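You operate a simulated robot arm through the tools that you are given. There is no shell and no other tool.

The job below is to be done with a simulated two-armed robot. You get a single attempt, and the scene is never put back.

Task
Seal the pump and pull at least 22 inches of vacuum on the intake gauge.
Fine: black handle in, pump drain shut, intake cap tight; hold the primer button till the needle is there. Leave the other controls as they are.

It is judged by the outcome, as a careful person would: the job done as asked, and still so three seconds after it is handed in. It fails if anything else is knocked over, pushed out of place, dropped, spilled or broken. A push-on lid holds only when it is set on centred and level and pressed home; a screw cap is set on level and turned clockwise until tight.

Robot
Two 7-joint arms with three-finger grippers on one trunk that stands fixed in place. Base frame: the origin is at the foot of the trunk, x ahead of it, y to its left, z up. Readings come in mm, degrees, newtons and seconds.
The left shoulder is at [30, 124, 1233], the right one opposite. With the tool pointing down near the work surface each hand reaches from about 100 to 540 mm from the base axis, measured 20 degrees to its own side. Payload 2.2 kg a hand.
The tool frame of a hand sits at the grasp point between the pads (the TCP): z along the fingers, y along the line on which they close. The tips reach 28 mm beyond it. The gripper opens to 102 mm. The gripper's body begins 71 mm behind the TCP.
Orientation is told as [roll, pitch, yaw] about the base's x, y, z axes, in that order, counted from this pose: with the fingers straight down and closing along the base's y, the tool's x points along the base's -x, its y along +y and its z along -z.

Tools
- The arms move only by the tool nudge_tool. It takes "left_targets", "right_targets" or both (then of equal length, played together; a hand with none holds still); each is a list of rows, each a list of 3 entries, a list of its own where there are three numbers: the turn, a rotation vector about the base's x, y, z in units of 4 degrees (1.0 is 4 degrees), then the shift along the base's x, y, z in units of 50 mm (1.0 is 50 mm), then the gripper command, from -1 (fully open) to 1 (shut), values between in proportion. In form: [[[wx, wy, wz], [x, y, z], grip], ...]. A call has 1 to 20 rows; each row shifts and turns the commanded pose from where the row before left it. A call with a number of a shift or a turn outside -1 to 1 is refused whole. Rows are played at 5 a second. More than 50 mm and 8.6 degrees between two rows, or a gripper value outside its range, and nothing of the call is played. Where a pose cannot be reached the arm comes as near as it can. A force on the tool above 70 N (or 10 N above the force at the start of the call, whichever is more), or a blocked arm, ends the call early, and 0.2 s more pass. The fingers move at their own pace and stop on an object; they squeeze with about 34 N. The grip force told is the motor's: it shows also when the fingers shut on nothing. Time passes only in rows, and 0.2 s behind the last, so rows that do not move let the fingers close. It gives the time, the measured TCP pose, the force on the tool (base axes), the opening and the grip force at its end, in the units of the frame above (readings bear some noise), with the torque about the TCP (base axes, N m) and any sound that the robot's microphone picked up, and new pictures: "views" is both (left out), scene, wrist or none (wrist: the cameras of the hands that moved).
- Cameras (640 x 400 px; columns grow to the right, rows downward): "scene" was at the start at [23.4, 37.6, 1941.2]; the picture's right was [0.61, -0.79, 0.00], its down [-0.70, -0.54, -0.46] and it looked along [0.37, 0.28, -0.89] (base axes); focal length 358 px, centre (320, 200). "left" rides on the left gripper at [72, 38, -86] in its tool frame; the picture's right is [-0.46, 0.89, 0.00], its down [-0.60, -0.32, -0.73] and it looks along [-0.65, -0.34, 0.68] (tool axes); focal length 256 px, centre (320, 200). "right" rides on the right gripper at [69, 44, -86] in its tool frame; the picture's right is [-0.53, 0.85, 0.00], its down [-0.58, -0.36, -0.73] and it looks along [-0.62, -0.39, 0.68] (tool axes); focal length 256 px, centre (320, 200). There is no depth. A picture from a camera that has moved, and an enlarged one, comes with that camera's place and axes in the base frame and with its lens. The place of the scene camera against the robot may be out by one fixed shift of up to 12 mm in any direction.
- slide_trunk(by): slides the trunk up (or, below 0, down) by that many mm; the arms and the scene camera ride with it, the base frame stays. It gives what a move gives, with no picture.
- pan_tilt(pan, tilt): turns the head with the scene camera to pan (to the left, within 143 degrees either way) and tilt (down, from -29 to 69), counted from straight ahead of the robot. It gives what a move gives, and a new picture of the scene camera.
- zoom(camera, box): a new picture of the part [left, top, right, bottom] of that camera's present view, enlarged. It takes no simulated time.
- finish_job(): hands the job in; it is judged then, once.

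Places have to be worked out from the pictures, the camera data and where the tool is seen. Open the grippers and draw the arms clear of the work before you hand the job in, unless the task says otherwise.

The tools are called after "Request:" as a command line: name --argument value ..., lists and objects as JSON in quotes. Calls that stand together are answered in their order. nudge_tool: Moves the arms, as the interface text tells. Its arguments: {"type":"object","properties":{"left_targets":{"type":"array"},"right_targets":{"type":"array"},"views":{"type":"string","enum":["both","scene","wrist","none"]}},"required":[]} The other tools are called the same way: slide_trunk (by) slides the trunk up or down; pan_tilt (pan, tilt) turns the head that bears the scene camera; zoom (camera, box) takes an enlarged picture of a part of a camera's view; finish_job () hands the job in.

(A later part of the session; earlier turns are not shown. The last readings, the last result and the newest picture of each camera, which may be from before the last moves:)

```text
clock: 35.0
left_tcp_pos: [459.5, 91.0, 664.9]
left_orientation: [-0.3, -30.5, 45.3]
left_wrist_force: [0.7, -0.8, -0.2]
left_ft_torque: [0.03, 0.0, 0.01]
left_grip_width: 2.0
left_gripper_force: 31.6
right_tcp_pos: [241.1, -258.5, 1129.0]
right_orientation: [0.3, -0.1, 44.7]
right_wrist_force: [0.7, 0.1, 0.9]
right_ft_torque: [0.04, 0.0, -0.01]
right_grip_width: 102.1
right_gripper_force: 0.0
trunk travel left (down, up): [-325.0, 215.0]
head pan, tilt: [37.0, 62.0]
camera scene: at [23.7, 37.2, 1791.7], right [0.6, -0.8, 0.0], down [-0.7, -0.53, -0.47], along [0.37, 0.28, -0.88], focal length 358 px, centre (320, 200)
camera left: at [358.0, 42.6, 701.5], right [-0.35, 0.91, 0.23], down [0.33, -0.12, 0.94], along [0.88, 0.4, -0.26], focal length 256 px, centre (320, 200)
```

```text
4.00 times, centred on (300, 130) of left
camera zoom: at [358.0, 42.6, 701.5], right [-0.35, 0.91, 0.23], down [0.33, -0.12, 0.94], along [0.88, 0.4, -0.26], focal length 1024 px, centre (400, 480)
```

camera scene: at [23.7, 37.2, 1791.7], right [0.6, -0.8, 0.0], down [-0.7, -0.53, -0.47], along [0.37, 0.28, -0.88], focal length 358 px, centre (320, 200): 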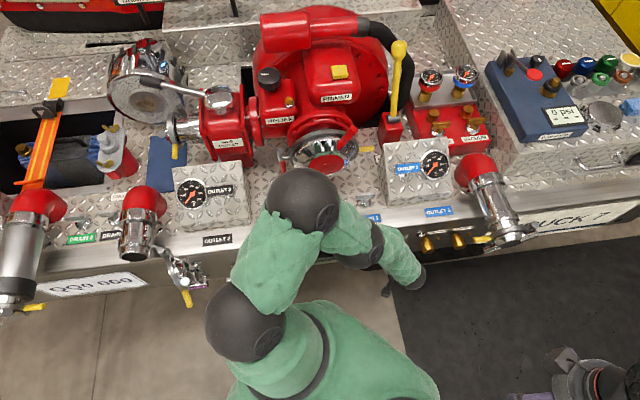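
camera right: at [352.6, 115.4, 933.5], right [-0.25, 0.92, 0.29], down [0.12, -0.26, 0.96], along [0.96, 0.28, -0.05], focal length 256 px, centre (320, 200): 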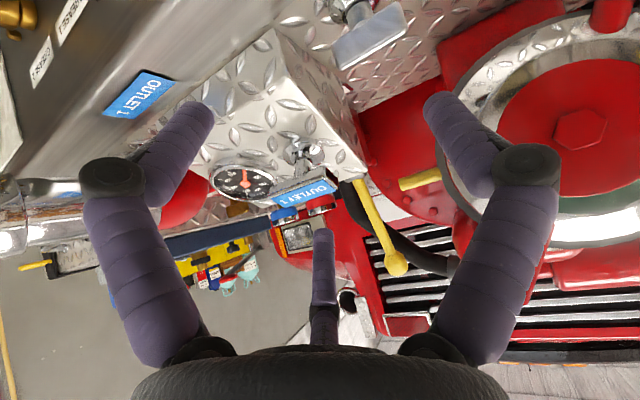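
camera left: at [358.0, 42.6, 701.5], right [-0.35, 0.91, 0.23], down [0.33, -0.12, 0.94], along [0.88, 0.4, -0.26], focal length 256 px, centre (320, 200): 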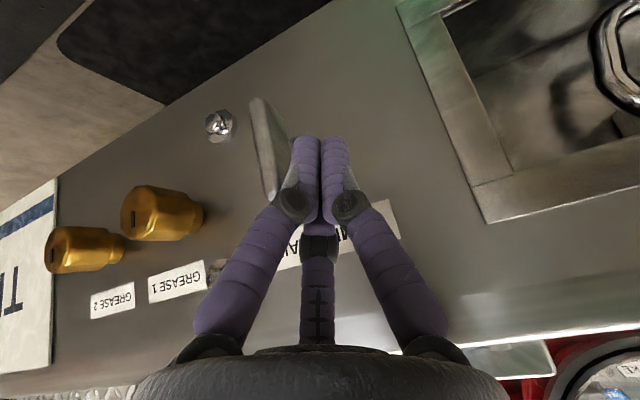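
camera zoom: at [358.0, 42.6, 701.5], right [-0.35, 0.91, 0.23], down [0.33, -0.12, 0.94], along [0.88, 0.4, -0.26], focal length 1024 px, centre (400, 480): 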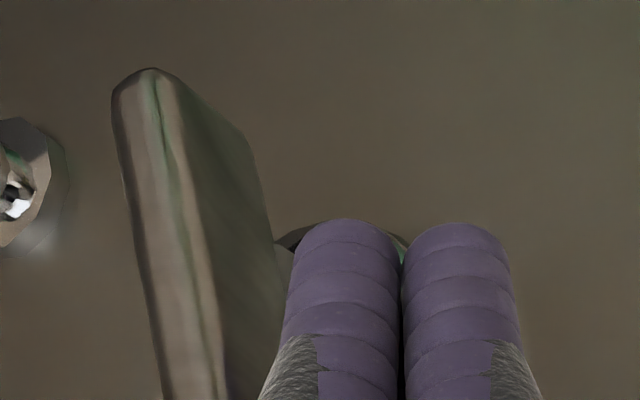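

Tips are beside the paddle's upper half just above the stem height. I'll push to the right (clockwise from the front) in small steps.

Request:
nudge_tool --left_targets '[[[0, 0, 0], [0.0849, -0.0849, 0], 1], [[0, 0, 0], [0.0849, -0.0849, 0], 1], [[0, 0, 0], [0.0849, -0.0849, 0], 1], [[0, 0, 0], [0.0849, -0.0849, 0], 1], [[0, 0, 0], [0, 0, 0], 1]]' --views "wrist"

Request:
zoom --camera "left" --box '[220, 80, 380, 180]'

```text
clock: 36.2
left_tcp_pos: [476.6, 74.5, 664.8]
left_orientation: [-0.4, -30.5, 45.3]
left_wrist_force: [-4.3, -1.0, 6.7]
left_ft_torque: [-0.01, 0.1, -0.1]
left_grip_width: 2.2
left_gripper_force: 31.9
right_tcp_pos: [240.1, -258.1, 1128.1]
right_orientation: [0.3, -0.1, 44.6]
right_wrist_force: [0.6, 0.0, 0.3]
right_ft_torque: [0.0, 0.01, 0.01]
right_grip_width: 101.9
right_gripper_force: 0.0
trunk travel left (down, up): [-325.0, 215.0]
head pan, tilt: [37.0, 62.0]
camera left: at [375.0, 26.4, 701.7], right [-0.35, 0.91, 0.23], down [0.33, -0.12, 0.94], along [0.88, 0.4, -0.26], focal length 256 px, centre (320, 200)
```

left: 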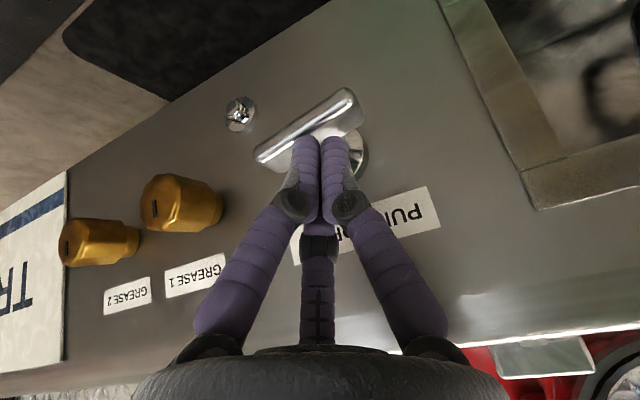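

```text
4.00 times, centred on (300, 130) of left
camera zoom: at [375.0, 26.4, 701.7], right [-0.35, 0.91, 0.23], down [0.33, -0.12, 0.94], along [0.88, 0.4, -0.26], focal length 1024 px, centre (400, 480)
```

zoom: 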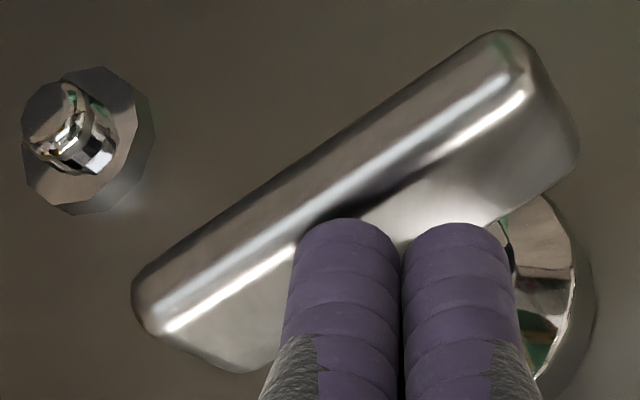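

It turned easily, about 75°, with the right end still slightly high (~14° from level with the label). I'll slide the fingers along to its right end and then press down slightly to bring it level.

Request:
nudge_tool --left_targets '[[[0, 0, 0], [0.0849, -0.0849, 0], 1], [[0, 0, 0], [0.0849, -0.0849, 0], 1], [[0, 0, 0], [0.0849, -0.0849, 0], 1], [[0, 0, 0], [0, 0, -0.02], 1], [[0, 0, 0], [0, 0, -0.02], 1], [[0, 0, 0], [0, 0, 0], 1]]' --views "wrist"

Request:
zoom --camera "left" --box '[220, 80, 420, 205]'

```text
clock: 37.6
left_tcp_pos: [490.8, 60.6, 665.4]
left_orientation: [-0.4, -30.7, 45.5]
left_wrist_force: [-0.9, -4.6, 23.4]
left_ft_torque: [-0.18, -0.09, -0.1]
left_grip_width: 2.3
left_gripper_force: 31.1
right_tcp_pos: [240.1, -259.5, 1127.7]
right_orientation: [0.2, -0.1, 44.6]
right_wrist_force: [-0.4, -0.5, 1.1]
right_ft_torque: [0.0, -0.01, 0.04]
right_grip_width: 102.3
right_gripper_force: 0.0
trunk travel left (down, up): [-325.0, 215.0]
head pan, tilt: [37.0, 62.0]
camera left: at [388.5, 12.7, 700.5], right [-0.35, 0.91, 0.23], down [0.32, -0.12, 0.94], along [0.88, 0.4, -0.25], focal length 256 px, centre (320, 200)
```

left: 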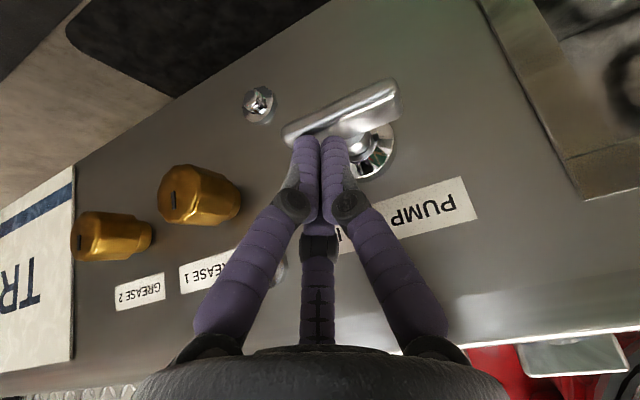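

```text
3.20 times, centred on (320, 142) of left
camera zoom: at [388.5, 12.7, 700.5], right [-0.35, 0.91, 0.23], down [0.32, -0.12, 0.94], along [0.88, 0.4, -0.25], focal length 819 px, centre (320, 384)
```

zoom: 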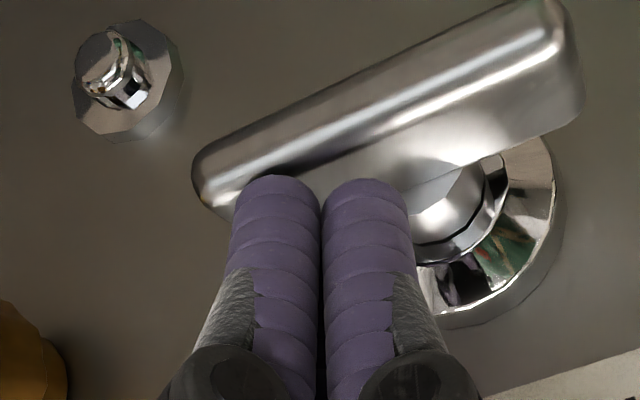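

The bar's two ends now compute to z≈628 both (level), and it resists with ~23 N – it's at its stop, like the other shut drains. I'll lift off and back away, then check it.

Request:
nudge_tool --left_targets '[[[0, 0, 0], [0, 0, 0.3], 1], [[0, 0, 0], [-0.1, -0.1, 0.4], 1], [[0, 0, 0], [-0.4, -0.4, 0.4], 1], [[0, 0, 0], [-0.5, -0.5, 0.2], 1], [[0, 0, 0], [-0.3, -0.3, 0], 1]]' --views "both"

Request:
zoom --camera "left" --box '[220, 20, 420, 145]'

```text
clock: 38.8
left_tcp_pos: [423.4, -4.5, 726.3]
left_orientation: [-0.1, -30.6, 45.3]
left_wrist_force: [-0.4, 0.2, 0.1]
left_ft_torque: [-0.01, 0.0, 0.01]
left_grip_width: 2.0
left_gripper_force: 31.3
right_tcp_pos: [241.1, -259.3, 1128.6]
right_orientation: [0.2, 0.0, 44.6]
right_wrist_force: [-0.4, -0.1, 0.3]
right_ft_torque: [-0.02, 0.04, 0.01]
right_grip_width: 102.0
right_gripper_force: 0.2
trunk travel left (down, up): [-325.0, 215.0]
head pan, tilt: [37.0, 62.0]
camera scene: at [23.9, 36.9, 1791.7], right [0.6, -0.8, 0.0], down [-0.7, -0.53, -0.47], along [0.37, 0.28, -0.88], focal length 358 px, centre (320, 200)
camera left: at [322.2, -52.7, 762.7], right [-0.35, 0.91, 0.23], down [0.33, -0.12, 0.94], along [0.88, 0.4, -0.26], focal length 256 px, centre (320, 200)
```

scene: 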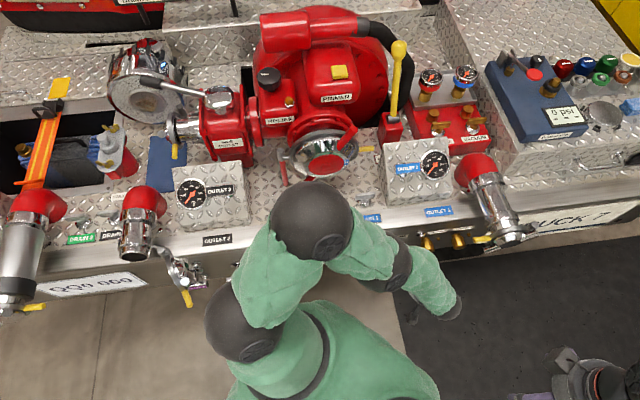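
left: 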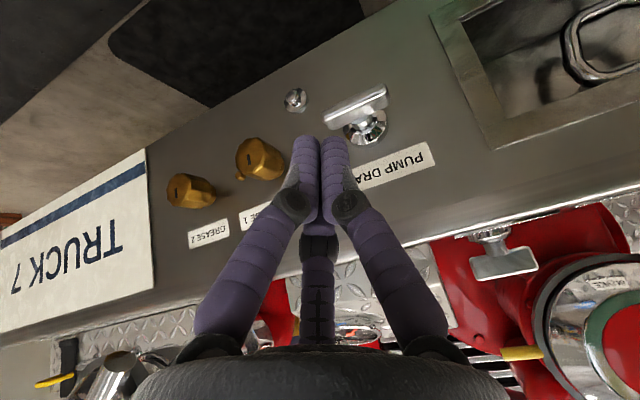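

```text
3.20 times, centred on (320, 82) of left
camera zoom: at [322.2, -52.7, 762.7], right [-0.35, 0.91, 0.23], down [0.33, -0.12, 0.94], along [0.88, 0.4, -0.26], focal length 819 px, centre (320, 576)
```

zoom: 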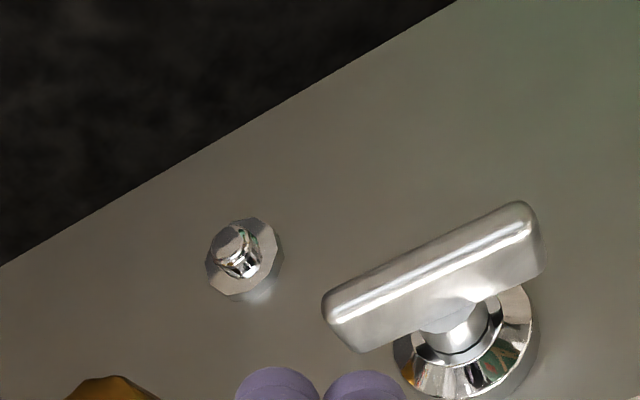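

The pump drain bar is now level, parallel to the bumper. Next is the black OUTLET 2 handle: I'll raise and level the left hand and carry it over to look at that box.

Request:
nudge_tool --left_targets '[[[-0.676, 0.676, 0], [-0.1825, 0.1375, 0.725], 1], [[-0.676, 0.676, 0], [-0.1825, 0.1375, 0.725], 1], [[-0.676, 0.676, 0], [-0.1825, 0.1375, 0.725], 1], [[-0.676, 0.676, 0], [-0.1825, 0.1375, 0.725], 1], [[-0.676, 0.676, 0], [-0.1825, 0.1375, 0.725], 1], [[-0.676, 0.676, 0], [-0.1825, 0.1375, 0.725], 1], [[-0.676, 0.676, 0], [-0.1825, 0.1375, 0.725], 1], [[-0.676, 0.676, 0], [-0.1825, 0.1375, 0.725], 1], [[0, 0, 0], [-0.348, 0.782, 0.067], 1], [[0, 0, 0], [-0.348, 0.782, 0.067], 1], [[0, 0, 0], [-0.348, 0.782, 0.067], 1], [[0, 0, 0], [-0.348, 0.782, 0.067], 1], [[0, 0, 0], [-0.348, 0.782, 0.067], 1], [[0, 0, 0], [-0.348, 0.782, 0.067], 1], [[0, 0, 0], [-0.348, 0.782, 0.067], 1], [[0, 0, 0], [-0.348, 0.782, 0.067], 1], [[0, 0, 0], [-0.348, 0.782, 0.067], 1], [[0, 0, 0], [-0.348, 0.782, 0.067], 1], [[0, 0, 0], [-0.348, 0.782, 0.067], 1], [[0, 0, 0], [-0.348, 0.782, 0.067], 1]]' --views "both"

```text
clock: 43.0
left_tcp_pos: [143.6, 522.4, 1056.2]
left_orientation: [-0.2, 0.0, 45.4]
left_wrist_force: [0.2, 0.1, 0.7]
left_ft_torque: [-0.02, -0.03, -0.02]
left_grip_width: 2.1
left_gripper_force: 31.2
right_tcp_pos: [241.2, -258.2, 1128.3]
right_orientation: [0.3, 0.0, 44.6]
right_wrist_force: [0.7, -0.2, -0.1]
right_ft_torque: [-0.01, -0.02, -0.02]
right_grip_width: 102.0
right_gripper_force: 0.0
trunk travel left (down, up): [-325.0, 215.0]
head pan, tilt: [37.0, 62.0]
camera scene: at [23.6, 38.7, 1791.6], right [0.6, -0.8, 0.0], down [-0.7, -0.53, -0.47], along [0.37, 0.28, -0.88], focal length 358 px, centre (320, 200)
camera left: at [66.0, 498.3, 1142.5], right [-0.3, 0.95, 0.0], down [0.65, 0.21, 0.73], along [0.7, 0.22, -0.68], focal length 256 px, centre (320, 200)
```

scene: 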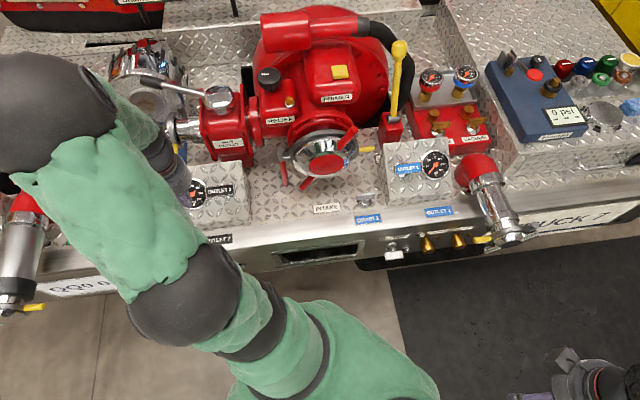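
left: 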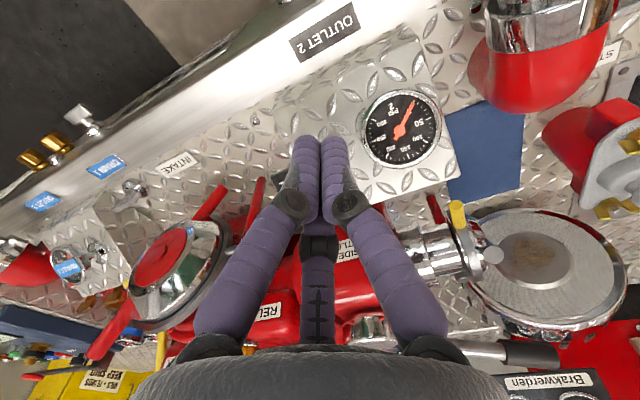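

The fingers hide the black handle in this view. I'll raise and advance the hand a little so it shows above the fingertips.

Request:
nudge_tool --left_targets '[[[0, 0, 0], [0.2, 0.2, 0.5], 1], [[0, 0, 0], [0.2, 0.2, 0.5], 1], [[0, 0, 0], [0.2, 0.2, 0.5], 1], [[0, 0, 0], [0.2, 0.2, 0.5], 1]]' --views "both"

Request:
zoom --camera "left" --box '[220, 20, 420, 145]'

Request:
zoom --camera "scene" --box '[160, 150, 280, 225]'

```text
clock: 44.0
left_tcp_pos: [182.9, 561.3, 1158.5]
left_orientation: [0.0, 0.1, 45.4]
left_wrist_force: [0.2, 0.4, 0.6]
left_ft_torque: [-0.03, 0.01, 0.02]
left_grip_width: 2.1
left_gripper_force: 31.9
right_tcp_pos: [241.0, -259.0, 1128.3]
right_orientation: [0.2, -0.1, 44.6]
right_wrist_force: [0.6, 0.4, -0.2]
right_ft_torque: [0.0, 0.02, 0.04]
right_grip_width: 102.0
right_gripper_force: 0.1
trunk travel left (down, up): [-325.0, 215.0]
head pan, tilt: [37.0, 62.0]
camera scene: at [24.0, 37.5, 1791.7], right [0.6, -0.8, 0.0], down [-0.7, -0.53, -0.47], along [0.37, 0.28, -0.88], focal length 358 px, centre (320, 200)
camera left: at [106.1, 537.1, 1243.9], right [-0.3, 0.95, 0.0], down [0.65, 0.21, 0.73], along [0.7, 0.22, -0.68], focal length 256 px, centre (320, 200)
```

scene: 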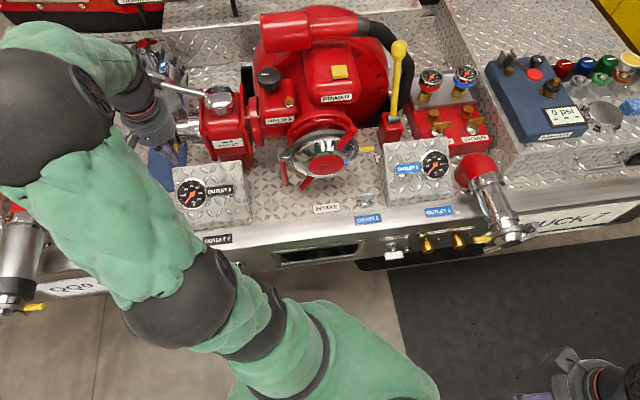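
left: 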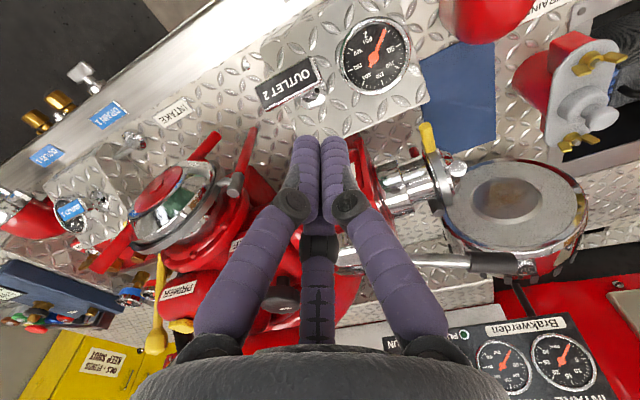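

```text
3.20 times, centred on (320, 82) of left
camera zoom: at [106.1, 537.1, 1243.9], right [-0.3, 0.95, 0.0], down [0.65, 0.21, 0.73], along [0.7, 0.22, -0.68], focal length 819 px, centre (320, 576)
```

zoom: 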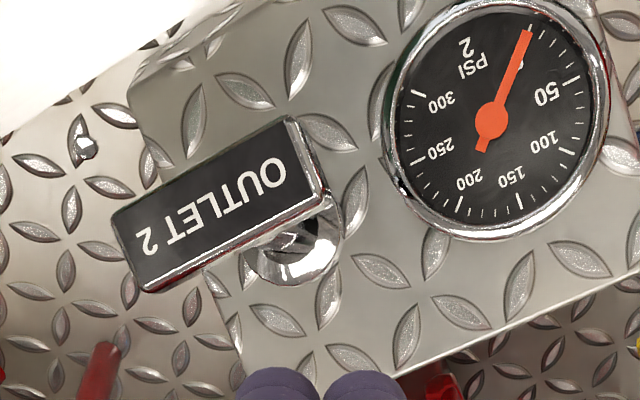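

```text
5.33 times, centred on (220, 188) of scene
camera zoom: at [24.0, 37.5, 1791.7], right [0.6, -0.8, 0.0], down [-0.7, -0.53, -0.47], along [0.37, 0.28, -0.88], focal length 1909 px, centre (853, 267)
```

zoom: 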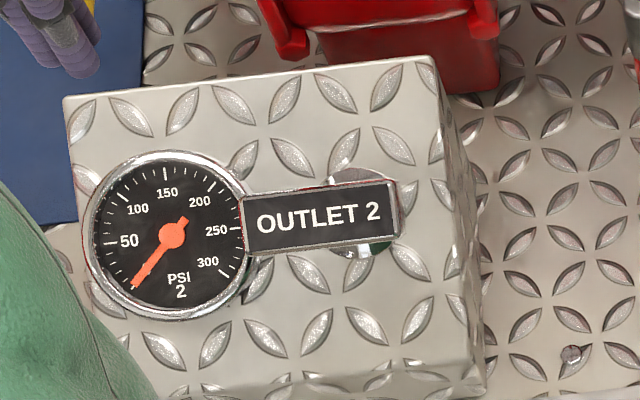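

Triangulated: black plate centre ≈[237,538,950], its collar ≈[277,577,861], so the rod leans ~32° toward me. For comparison of "in", I'll measure OUTLET 1's standoff.

Request:
zoom --camera "scene" --box '[370, 130, 490, 205]'

Request:
zoom --camera "left" --box '[20, 140, 180, 240]'

Request:
zoom --camera "left" --box '[450, 300, 640, 400]'

```text
5.33 times, centred on (430, 168) of scene
camera zoom: at [24.0, 37.5, 1791.7], right [0.6, -0.8, 0.0], down [-0.7, -0.53, -0.47], along [0.37, 0.28, -0.88], focal length 1909 px, centre (-267, 373)
```

zoom: 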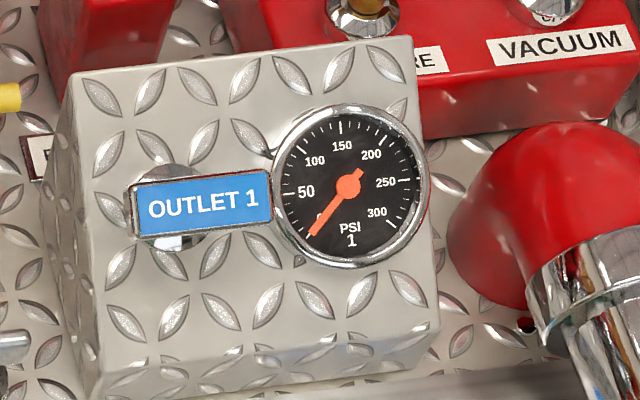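

```text
4.00 times, centred on (100, 190) of left
camera zoom: at [106.1, 537.1, 1243.9], right [-0.3, 0.95, 0.0], down [0.65, 0.21, 0.73], along [0.7, 0.22, -0.68], focal length 1024 px, centre (1200, 240)
```

zoom: 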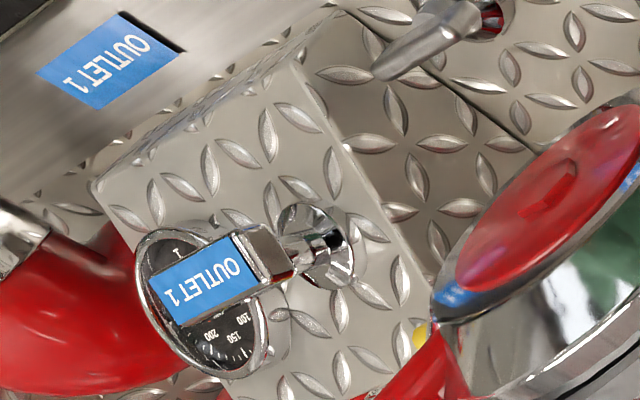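

```text
3.37 times, centred on (545, 350) of left
camera zoom: at [106.1, 537.1, 1243.9], right [-0.3, 0.95, 0.0], down [0.65, 0.21, 0.73], along [0.7, 0.22, -0.68], focal length 862 px, centre (-438, -305)
```

zoom: 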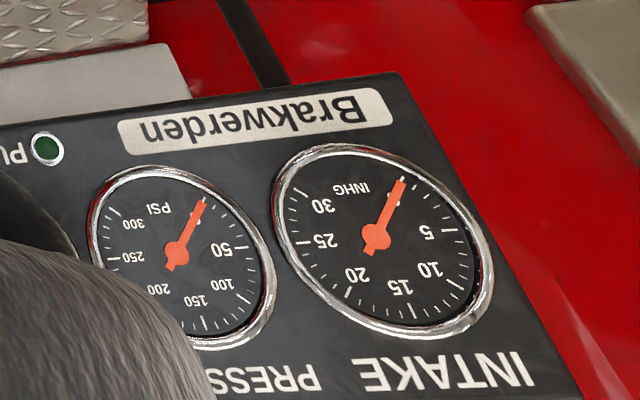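

OUTLET 1 (in) stands 58 mm off its collar; OUTLET 2 stands 105 mm off – so it is pulled out by ~47 mm. Also the real INTAKE (INHG) gauge is on the grille panel. I'll tilt the closed left fingers 32° to line up with the rod and hover in front of the black plate.

Request:
nudge_tool --left_targets '[[[0.716, -0.716, 0], [0.03, -0.1625, -0.2875], 1], [[0.716, -0.716, 0], [0.03, -0.1625, -0.2875], 1], [[0.716, -0.716, 0], [0.03, -0.1625, -0.2875], 1], [[0.716, -0.716, 0], [0.03, -0.1625, -0.2875], 1], [[0.716, -0.716, 0], [0.03, -0.1625, -0.2875], 1], [[0.716, -0.716, 0], [0.03, -0.1625, -0.2875], 1], [[0.716, -0.716, 0], [0.03, -0.1625, -0.2875], 1], [[0.716, -0.716, 0], [0.03, -0.1625, -0.2875], 1]]' --views "both"

```text
clock: 46.0
left_tcp_pos: [190.0, 461.9, 991.7]
left_orientation: [-4.8, -23.7, 46.3]
left_wrist_force: [-0.5, -0.3, -1.2]
left_ft_torque: [-0.02, -0.01, 0.03]
left_grip_width: 1.9
left_gripper_force: 31.1
right_tcp_pos: [241.2, -259.2, 1128.2]
right_orientation: [0.2, -0.1, 44.6]
right_wrist_force: [-0.3, -0.5, -0.3]
right_ft_torque: [-0.03, -0.06, 0.0]
right_grip_width: 102.1
right_gripper_force: 0.0
trunk travel left (down, up): [-325.0, 215.0]
head pan, tilt: [37.0, 62.0]
stopped in row 8 (left hand): the arm was blocked; the commanded pose is now the measured one
camera scene: at [23.6, 37.4, 1791.7], right [0.6, -0.8, 0.0], down [-0.7, -0.53, -0.47], along [0.38, 0.28, -0.88], focal length 358 px, centre (320, 200)
camera left: at [87.7, 421.2, 1037.0], right [-0.32, 0.94, 0.12], down [0.36, 0.0, 0.93], along [0.88, 0.34, -0.34], focal length 256 px, centre (320, 200)
```

scene: 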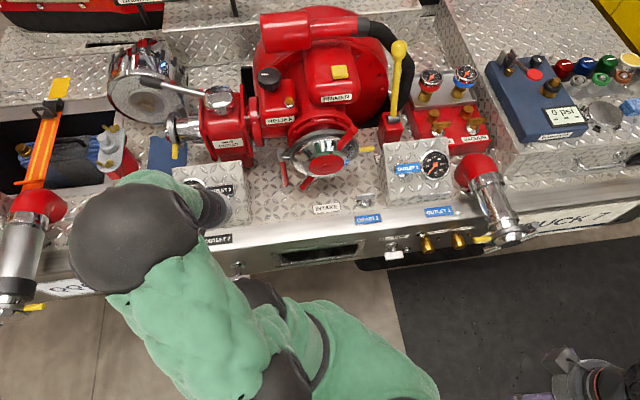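
left: 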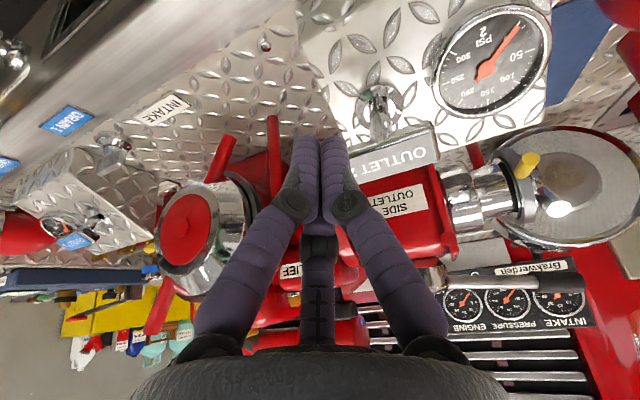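

The arm is tightly folded here but only 8° short of the rod's tilt, which is good enough for pushing. The tip is ~54 mm off the plate plane; I'll shift the hand over the plate's centre, stopping about 25 mm short.

Request:
nudge_tool --left_targets '[[[0, 0, 0], [0.08, 0.2, 0.06], 1], [[0, 0, 0], [0.12, 0.25, 0.03], 1], [[0, 0, 0], [0.12, 0.25, 0.01], 1], [[0, 0, 0], [0.12, 0.25, 0], 1], [[0, 0, 0], [0.12, 0.25, 0], 1], [[0, 0, 0], [0, 0, 0], 1]]' --views "both"

```text
clock: 47.4
left_tcp_pos: [217.4, 522.6, 998.2]
left_orientation: [-4.6, -24.1, 46.2]
left_wrist_force: [-0.1, 0.0, 1.4]
left_ft_torque: [-0.03, -0.01, -0.01]
left_grip_width: 2.3
left_gripper_force: 31.4
right_tcp_pos: [241.0, -259.8, 1128.2]
right_orientation: [0.1, -0.1, 44.5]
right_wrist_force: [0.2, 0.4, 0.8]
right_ft_torque: [0.0, -0.01, 0.0]
right_grip_width: 102.0
right_gripper_force: 0.1
trunk travel left (down, up): [-325.0, 215.0]
head pan, tilt: [37.0, 62.0]
camera scene: at [23.7, 36.9, 1791.7], right [0.6, -0.8, 0.0], down [-0.7, -0.53, -0.47], along [0.37, 0.28, -0.88], focal length 358 px, centre (320, 200)
camera left: at [115.8, 481.9, 1043.6], right [-0.32, 0.94, 0.12], down [0.35, 0.0, 0.94], along [0.88, 0.35, -0.33], focal length 256 px, centre (320, 200)
```

scene: 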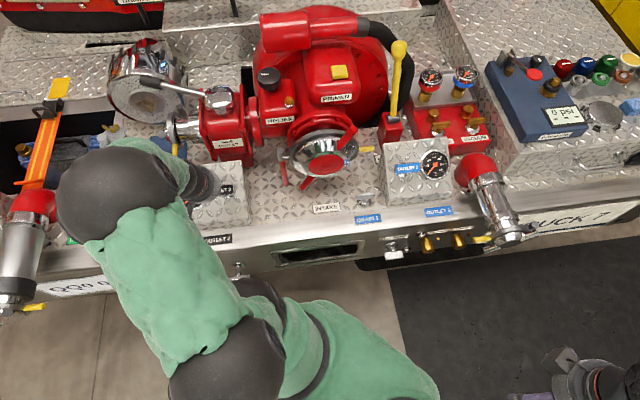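
left: 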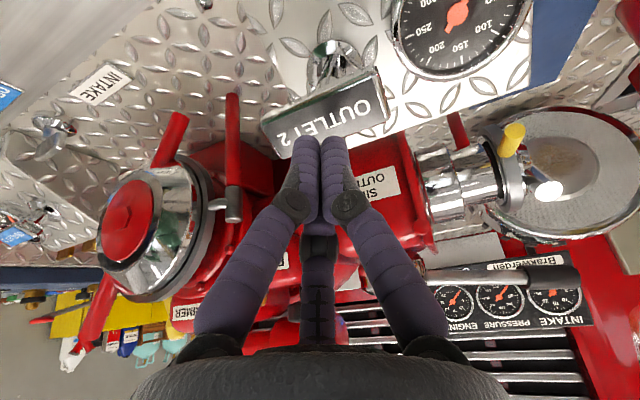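

Fingertips are centred above the black plate, ~26 mm off. I'll push along the rod axis in 5 mm steps.

Request:
nudge_tool --left_targets '[[[0, 0, 0], [0.0379, 0.0379, -0.0844], 1], [[0, 0, 0], [0.0379, 0.0379, -0.0844], 1], [[0, 0, 0], [0.0379, 0.0379, -0.0844], 1], [[0, 0, 0], [0.0379, 0.0379, -0.0844], 1], [[0, 0, 0], [0.0379, 0.0379, -0.0844], 1], [[0, 0, 0], [0.0379, 0.0379, -0.0844], 1], [[0, 0, 0], [0.0379, 0.0379, -0.0844], 1], [[0, 0, 0], [0.0379, 0.0379, -0.0844], 1]]' --views "wrist"

```text
clock: 49.2
left_tcp_pos: [232.8, 537.7, 964.9]
left_orientation: [-4.6, -24.1, 46.2]
left_wrist_force: [-1.2, -1.3, 1.7]
left_ft_torque: [-0.01, 0.03, 0.01]
left_grip_width: 2.2
left_gripper_force: 31.4
right_tcp_pos: [240.5, -259.0, 1129.3]
right_orientation: [0.2, -0.2, 44.7]
right_wrist_force: [0.1, 0.6, -0.5]
right_ft_torque: [-0.03, -0.01, 0.02]
right_grip_width: 102.3
right_gripper_force: 0.1
trunk travel left (down, up): [-325.0, 215.0]
head pan, tilt: [37.0, 62.0]
camera left: at [131.3, 497.5, 1009.7], right [-0.32, 0.94, 0.12], down [0.35, 0.0, 0.94], along [0.88, 0.35, -0.33], focal length 256 px, centre (320, 200)
```

left: 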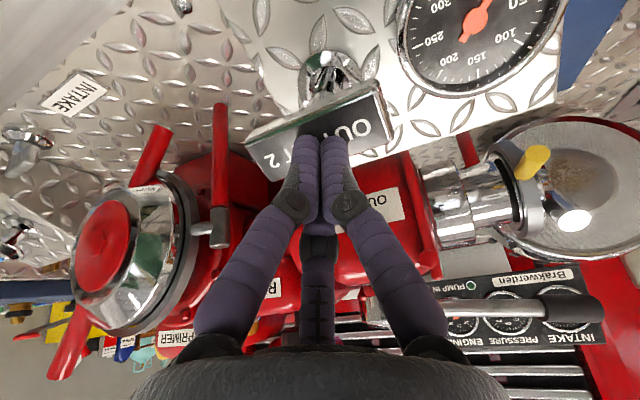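

Light contact (≈2.5 N): the handle is sliding. I'll continue the push.

Request:
nudge_tool --left_targets '[[[0, 0, 0], [0.0379, 0.0379, -0.0844], 1], [[0, 0, 0], [0.0379, 0.0379, -0.0844], 1], [[0, 0, 0], [0.0379, 0.0379, -0.0844], 1], [[0, 0, 0], [0.0379, 0.0379, -0.0844], 1], [[0, 0, 0], [0.0379, 0.0379, -0.0844], 1], [[0, 0, 0], [0.0379, 0.0379, -0.0844], 1]]' --views "wrist"

```text
clock: 50.6
left_tcp_pos: [244.5, 549.4, 939.2]
left_orientation: [-4.6, -24.1, 46.2]
left_wrist_force: [-0.8, 0.0, 1.3]
left_ft_torque: [0.04, 0.02, 0.01]
left_grip_width: 2.1
left_gripper_force: 31.3
right_tcp_pos: [240.5, -259.9, 1128.4]
right_orientation: [0.3, -0.1, 44.6]
right_wrist_force: [0.1, 0.8, 0.0]
right_ft_torque: [0.02, 0.0, 0.0]
right_grip_width: 101.8
right_gripper_force: 0.0
trunk travel left (down, up): [-325.0, 215.0]
head pan, tilt: [37.0, 62.0]
camera left: at [143.2, 508.8, 984.1], right [-0.32, 0.94, 0.12], down [0.35, 0.0, 0.94], along [0.88, 0.35, -0.33], focal length 256 px, centre (320, 200)
```

left: 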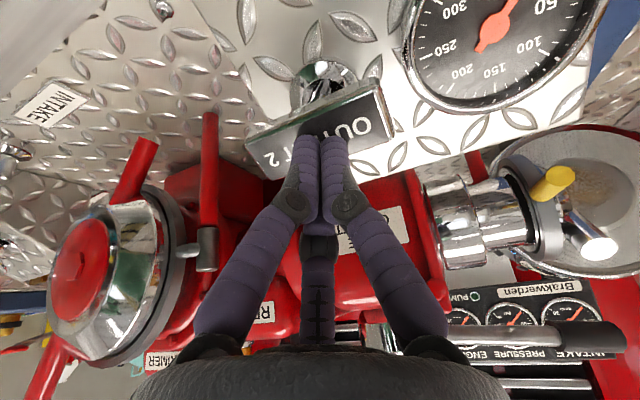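

The plate follows with little force; the tip is now near the expected "in" position. I'll continue in 3 mm steps until it stops.

Request:
nudge_tool --left_targets '[[[0, 0, 0], [0.0227, 0.0227, -0.0506], 1], [[0, 0, 0], [0.0227, 0.0227, -0.0506], 1], [[0, 0, 0], [0.0227, 0.0227, -0.0506], 1], [[0, 0, 0], [0.0227, 0.0227, -0.0506], 1]]' --views "wrist"

```text
clock: 51.6
left_tcp_pos: [246.5, 551.0, 935.6]
left_orientation: [-4.4, -24.5, 46.2]
left_wrist_force: [-33.0, -23.7, 51.7]
left_ft_torque: [0.45, 0.33, 0.3]
left_grip_width: 6.0
left_gripper_force: 31.8
right_tcp_pos: [236.0, -264.4, 1128.2]
right_orientation: [0.2, -0.5, 44.6]
right_wrist_force: [-0.6, -0.3, 0.4]
right_ft_torque: [-0.01, -0.02, -0.01]
right_grip_width: 102.1
right_gripper_force: 0.1
trunk travel left (down, up): [-325.0, 215.0]
head pan, tilt: [37.0, 62.0]
camera left: at [144.4, 509.4, 979.9], right [-0.32, 0.94, 0.13], down [0.35, -0.01, 0.94], along [0.88, 0.35, -0.32], focal length 256 px, centre (320, 200)
```

left: 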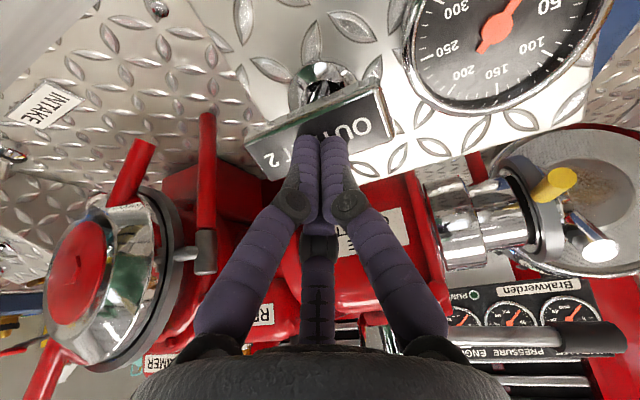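

A firm stop at ~65 N: the black handle is fully in. I'll back straight off along the rod axis and look.

Request:
nudge_tool --left_targets '[[[0, 0, 0], [-0.0758, -0.0758, 0.1688], 1], [[0, 0, 0], [-0.0758, -0.0758, 0.1688], 1], [[0, 0, 0], [-0.152, -0.152, 0.338], 1], [[0, 0, 0], [-0.152, -0.152, 0.338], 1], [[0, 0, 0], [-0.3, -0.3, 0.6], 1], [[0, 0, 0], [-0.3, -0.3, 0.6], 1]]' --views "both"

Request:
zoom --camera "scene" --box '[160, 150, 280, 225]'

Request:
zoom --camera "left" --box '[230, 20, 430, 145]'

```text
clock: 53.0
left_tcp_pos: [195.4, 498.8, 1040.3]
left_orientation: [-4.7, -23.9, 46.2]
left_wrist_force: [0.1, -0.2, -1.2]
left_ft_torque: [0.03, 0.0, -0.01]
left_grip_width: 2.0
left_gripper_force: 31.7
right_tcp_pos: [241.0, -259.1, 1129.1]
right_orientation: [0.2, -0.1, 44.7]
right_wrist_force: [0.0, 0.8, 0.0]
right_ft_torque: [-0.01, 0.0, 0.01]
right_grip_width: 101.8
right_gripper_force: 0.1
trunk travel left (down, up): [-325.0, 215.0]
head pan, tilt: [37.0, 62.0]
camera scene: at [23.6, 36.4, 1791.7], right [0.6, -0.8, 0.0], down [-0.7, -0.53, -0.47], along [0.37, 0.28, -0.88], focal length 358 px, centre (320, 200)
camera left: at [93.9, 458.5, 1085.9], right [-0.32, 0.94, 0.12], down [0.35, 0.0, 0.94], along [0.88, 0.35, -0.33], focal length 256 px, centre (320, 200)
```

scene: 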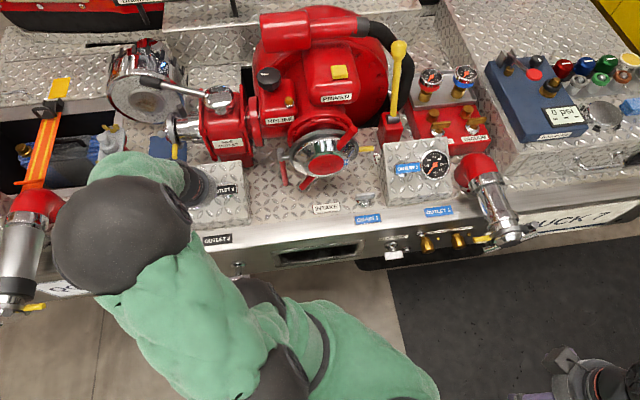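
left: 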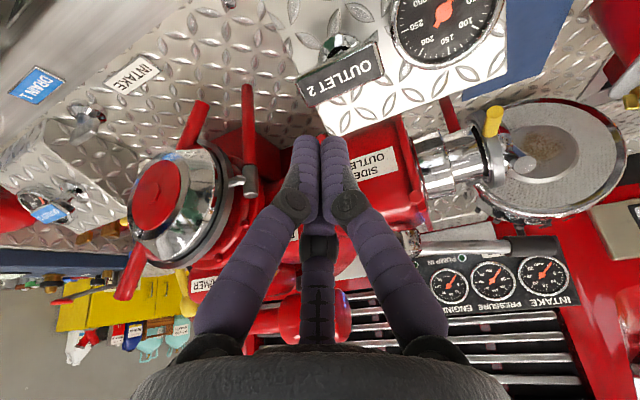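

```text
5.33 times, centred on (220, 188) of scene
camera zoom: at [23.6, 36.4, 1791.7], right [0.6, -0.8, 0.0], down [-0.7, -0.53, -0.47], along [0.37, 0.28, -0.88], focal length 1909 px, centre (853, 267)
```

zoom: 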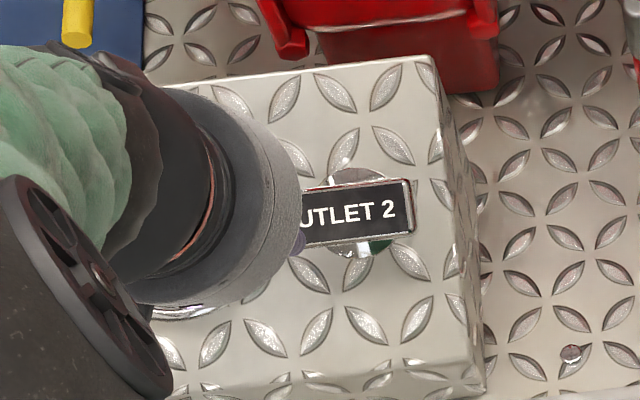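

```text
3.20 times, centred on (330, 82) of left
camera zoom: at [93.9, 458.5, 1085.9], right [-0.32, 0.94, 0.12], down [0.35, 0.0, 0.94], along [0.88, 0.35, -0.33], focal length 819 px, centre (288, 576)
```

zoom: 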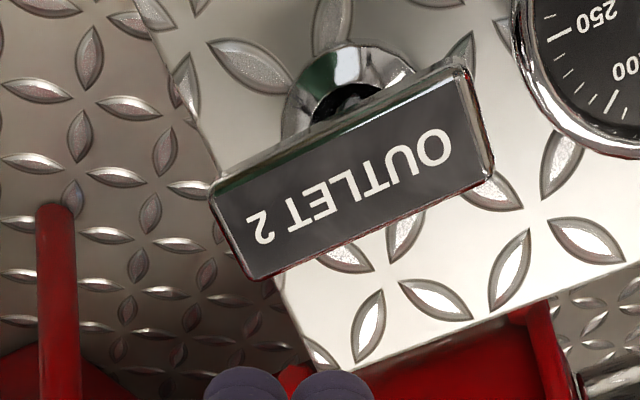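

The black handle now sits close to its collar. Next the intake cap – I'll study it from here.

Request:
zoom --camera "left" --box '[90, 80, 290, 300]'

Request:
zoom --camera "scene" --box '[260, 110, 400, 198]'

```text
1.82 times, centred on (190, 190) of left
camera zoom: at [93.9, 458.5, 1085.9], right [-0.32, 0.94, 0.12], down [0.35, 0.0, 0.94], along [0.88, 0.35, -0.33], focal length 465 px, centre (556, 218)
```

zoom: 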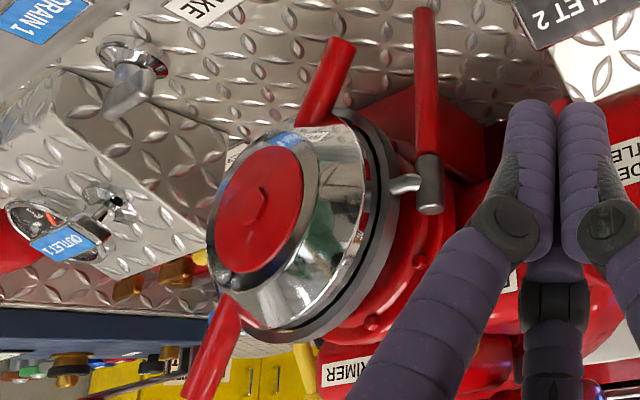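

```text
4.55 times, centred on (330, 154) of scene
camera zoom: at [23.6, 36.4, 1791.7], right [0.6, -0.8, 0.0], down [-0.7, -0.53, -0.47], along [0.37, 0.28, -0.88], focal length 1627 px, centre (274, 409)
```

zoom: 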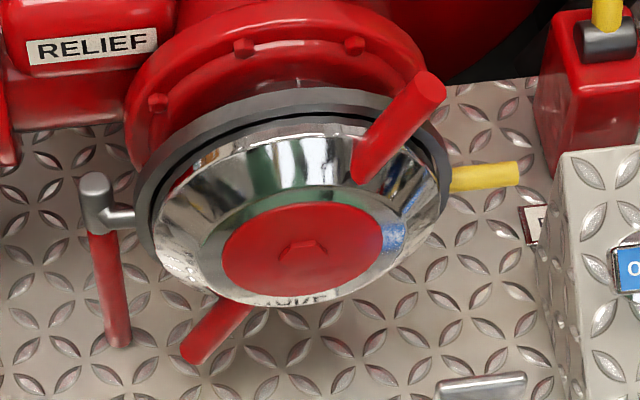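

Intake cap: hub ≈[489,366,928], axis horizontal into the truck; red lugs reach 150 mm radius at ~30° right of top ([553,323,1058]) and opposite ([447,427,799]). I'll bring the closed left hand in front of the cap, squaring it to 30° tilt, to push the upper lug clockwise.

Request:
nudge_tool --left_targets '[[[0.185, -0.028, 0.018], [0.3, -0.2, 0.4], 1], [[0.185, -0.028, 0.018], [0.506, -0.427, 0.16], 1], [[0.185, -0.028, 0.018], [0.506, -0.427, 0.16], 1], [[0.185, -0.028, 0.018], [0.506, -0.427, 0.16], 1], [[0.185, -0.028, 0.018], [0.506, -0.427, 0.16], 1], [[0.185, -0.028, 0.018], [0.506, -0.427, 0.16], 1], [[0.185, -0.028, 0.018], [0.506, -0.427, 0.16], 1], [[0.185, -0.028, 0.018], [0.506, -0.427, 0.16], 1], [[0.185, -0.028, 0.018], [0.506, -0.427, 0.16], 1], [[0.185, -0.028, 0.018], [0.506, -0.427, 0.16], 1]]' --views "both"

```text
clock: 55.2
left_tcp_pos: [439.6, 298.1, 1130.8]
left_orientation: [0.4, -30.3, 44.6]
left_wrist_force: [-0.5, 0.9, -0.4]
left_ft_torque: [0.03, 0.04, -0.01]
left_grip_width: 2.1
left_gripper_force: 31.4
right_tcp_pos: [242.1, -260.3, 1128.1]
right_orientation: [0.2, -0.1, 44.7]
right_wrist_force: [0.5, -0.1, -0.8]
right_ft_torque: [-0.02, -0.03, 0.01]
right_grip_width: 101.9
right_gripper_force: 0.1
trunk travel left (down, up): [-325.0, 215.0]
head pan, tilt: [37.0, 62.0]
camera scene: at [25.0, 36.8, 1791.7], right [0.6, -0.8, 0.0], down [-0.71, -0.53, -0.47], along [0.37, 0.28, -0.88], focal length 358 px, centre (320, 200)
camera left: at [337.1, 251.0, 1168.5], right [-0.34, 0.91, 0.24], down [0.34, -0.12, 0.93], along [0.88, 0.4, -0.27], focal length 256 px, centre (320, 200)
```

scene: 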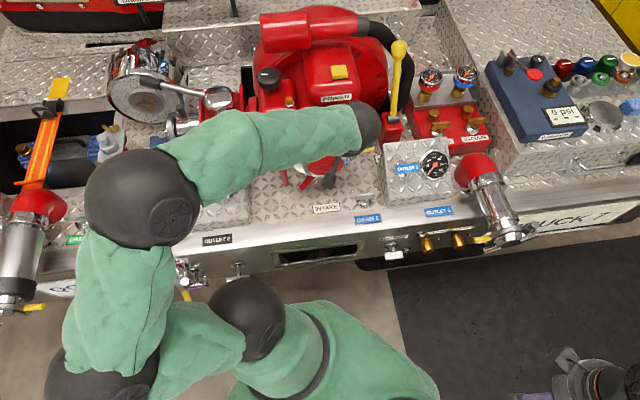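
left: 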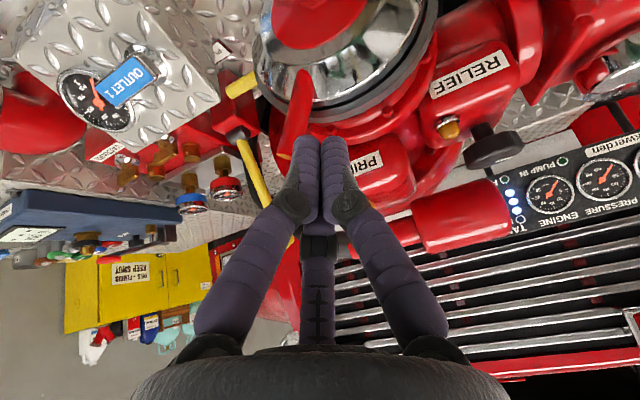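

The upper red lug is visible just ahead of the fingertips. I'll zoom for alignment.

Request:
zoom --camera "left" --box '[220, 0, 440, 170]'

```text
2.35 times, centred on (330, 85) of left
camera zoom: at [337.1, 251.0, 1168.5], right [-0.34, 0.91, 0.24], down [0.34, -0.12, 0.93], along [0.88, 0.4, -0.27], focal length 602 px, centre (296, 471)
```

zoom: 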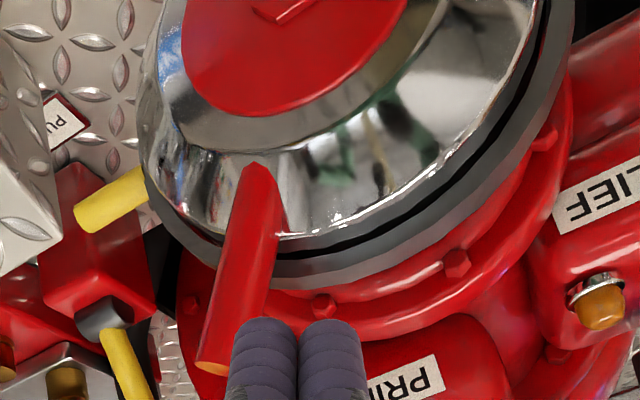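

Lug line confirmed (29° right of vertical, 16 mm thick). I'll place the tips just left of the lug at ~115 mm radius.

Request:
nudge_tool --left_targets '[[[0, 0, 0], [0.2, 0.15, -0.307], 1], [[0, 0, 0], [0.2, 0.15, -0.307], 1], [[0, 0, 0], [0.25, 0.18, -0.307], 1], [[0, 0, 0], [0.3, 0.216, -0.307], 1], [[0, 0, 0], [0.3, 0.216, -0.307], 1], [[0, 0, 0], [0, 0, 0], 1]]' --views "wrist"

Request:
zoom --camera "left" --box '[220, 0, 440, 170]'

```text
clock: 56.6
left_tcp_pos: [501.6, 342.7, 1055.8]
left_orientation: [0.3, -30.3, 44.6]
left_wrist_force: [-0.5, 0.0, -0.2]
left_ft_torque: [-0.01, 0.0, 0.0]
left_grip_width: 2.0
left_gripper_force: 31.4
right_tcp_pos: [240.8, -259.4, 1128.6]
right_orientation: [0.2, -0.2, 44.6]
right_wrist_force: [0.1, -0.6, 0.4]
right_ft_torque: [0.0, 0.02, 0.01]
right_grip_width: 101.9
right_gripper_force: 0.1
trunk travel left (down, up): [-325.0, 215.0]
head pan, tilt: [37.0, 62.0]
camera left: at [399.5, 296.0, 1093.1], right [-0.34, 0.91, 0.24], down [0.34, -0.12, 0.93], along [0.88, 0.4, -0.27], focal length 256 px, centre (320, 200)
```

left: 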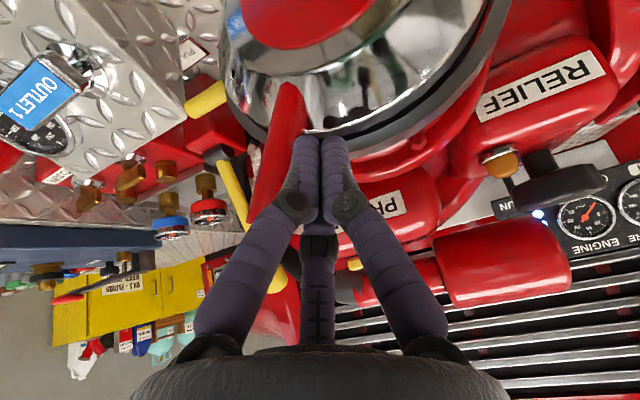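

```text
2.35 times, centred on (330, 85) of left
camera zoom: at [399.5, 296.0, 1093.1], right [-0.34, 0.91, 0.24], down [0.34, -0.12, 0.93], along [0.88, 0.4, -0.27], focal length 602 px, centre (296, 471)
```

zoom: 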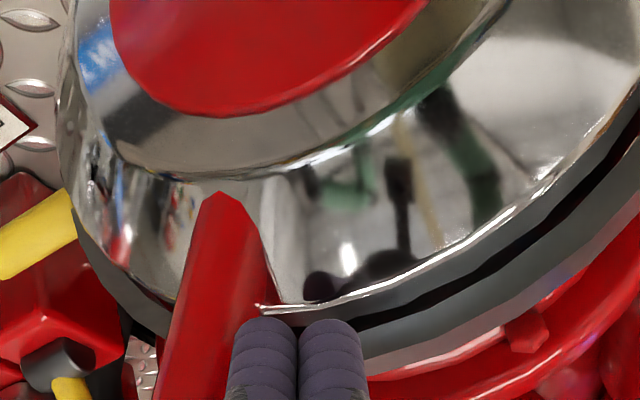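

The finger is right beside the lug. I'll push it clockwise along an arc about the hub, in small steps, watching the force.

Request:
nudge_tool --left_targets '[[[0, 0, 0], [0.1725, -0.1725, -0.004], 1], [[0, 0, 0], [0.137, -0.137, -0.038], 1], [[0, 0, 0], [0.137, -0.137, -0.056], 1], [[0, 0, 0], [0.127, -0.127, -0.09], 1], [[0, 0, 0], [0.112, -0.112, -0.122], 1], [[0, 0, 0], [0, 0, 0], 1]]' --views "both"

```text
clock: 58.0
left_tcp_pos: [535.6, 310.2, 1039.7]
left_orientation: [0.2, -30.0, 44.5]
left_wrist_force: [0.3, 0.0, 0.4]
left_ft_torque: [-0.04, 0.0, -0.01]
left_grip_width: 2.1
left_gripper_force: 31.4
right_tcp_pos: [240.5, -258.7, 1129.3]
right_orientation: [0.1, -0.1, 44.6]
right_wrist_force: [-0.6, 0.0, -0.1]
right_ft_torque: [0.01, -0.01, -0.03]
right_grip_width: 101.8
right_gripper_force: 0.1
trunk travel left (down, up): [-325.0, 215.0]
head pan, tilt: [37.0, 62.0]
camera scene: at [23.8, 37.3, 1791.7], right [0.6, -0.8, 0.0], down [-0.7, -0.53, -0.47], along [0.37, 0.28, -0.88], focal length 358 px, centre (320, 200)
camera left: at [433.7, 262.9, 1077.3], right [-0.34, 0.91, 0.24], down [0.34, -0.12, 0.93], along [0.88, 0.39, -0.27], focal length 256 px, centre (320, 200)
```

scene: 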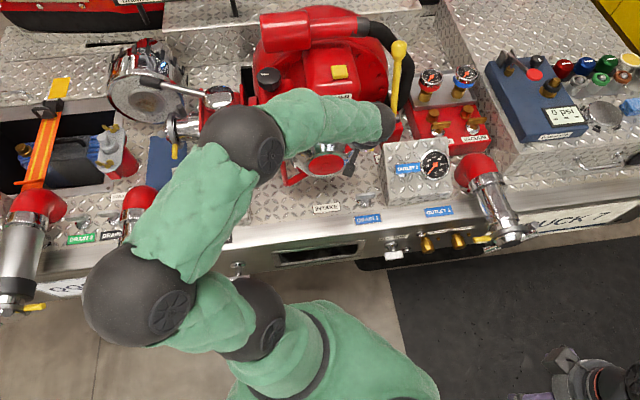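
left: 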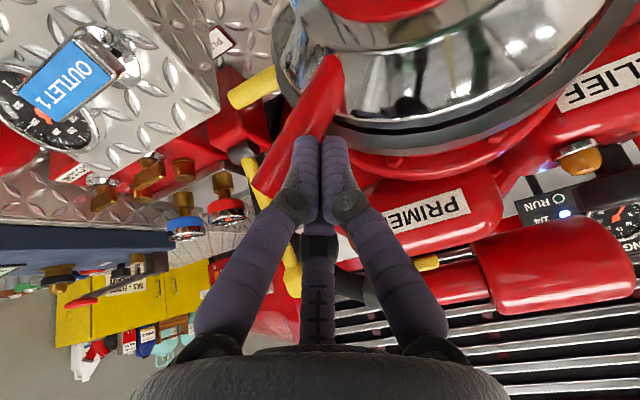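

The lug followed with almost no force – the cap was loose. I'll keep pushing it round clockwise.

Request:
nudge_tool --left_targets '[[[0, 0, 0], [0.1457, -0.1457, -0.152], 1], [[0, 0, 0], [0.1287, -0.1287, -0.214], 1], [[0, 0, 0], [0.1103, -0.1103, -0.234], 1], [[0, 0, 0], [0.0891, -0.0891, -0.252], 1], [[0, 0, 0], [0.065, -0.065, -0.264], 1], [[0, 0, 0], [0, 0, 0], 1]]' --views "wrist"

```text
clock: 58.8
left_tcp_pos: [547.3, 298.5, 1023.4]
left_orientation: [0.9, -31.2, 45.3]
left_wrist_force: [-56.1, 6.3, 42.9]
left_ft_torque: [-0.14, 0.72, 0.29]
left_grip_width: 2.2
left_gripper_force: 31.3
right_tcp_pos: [232.7, -262.8, 1129.8]
right_orientation: [0.0, -0.4, 44.6]
right_wrist_force: [0.1, -0.7, -0.3]
right_ft_torque: [0.06, 0.02, 0.0]
right_grip_width: 102.1
right_gripper_force: 0.0
trunk travel left (down, up): [-325.0, 215.0]
head pan, tilt: [37.0, 62.0]
stopped in row 4 (left hand): the force on the tool passed its limit at 87 N (the readings are from after the stop); the commanded pose is now the measured one
camera left: at [446.6, 247.4, 1059.6], right [-0.35, 0.9, 0.25], down [0.33, -0.13, 0.93], along [0.87, 0.42, -0.25], focal length 256 px, centre (320, 200)
```

left: 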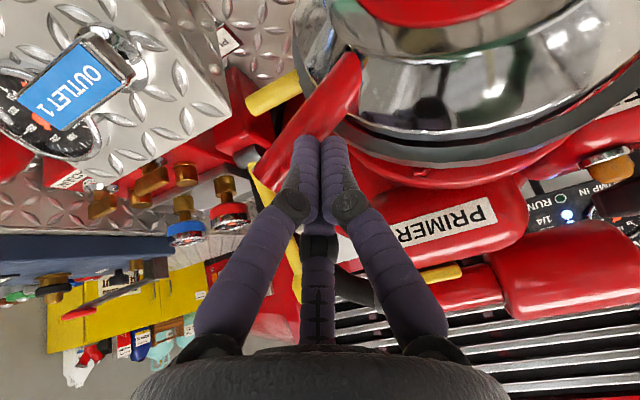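

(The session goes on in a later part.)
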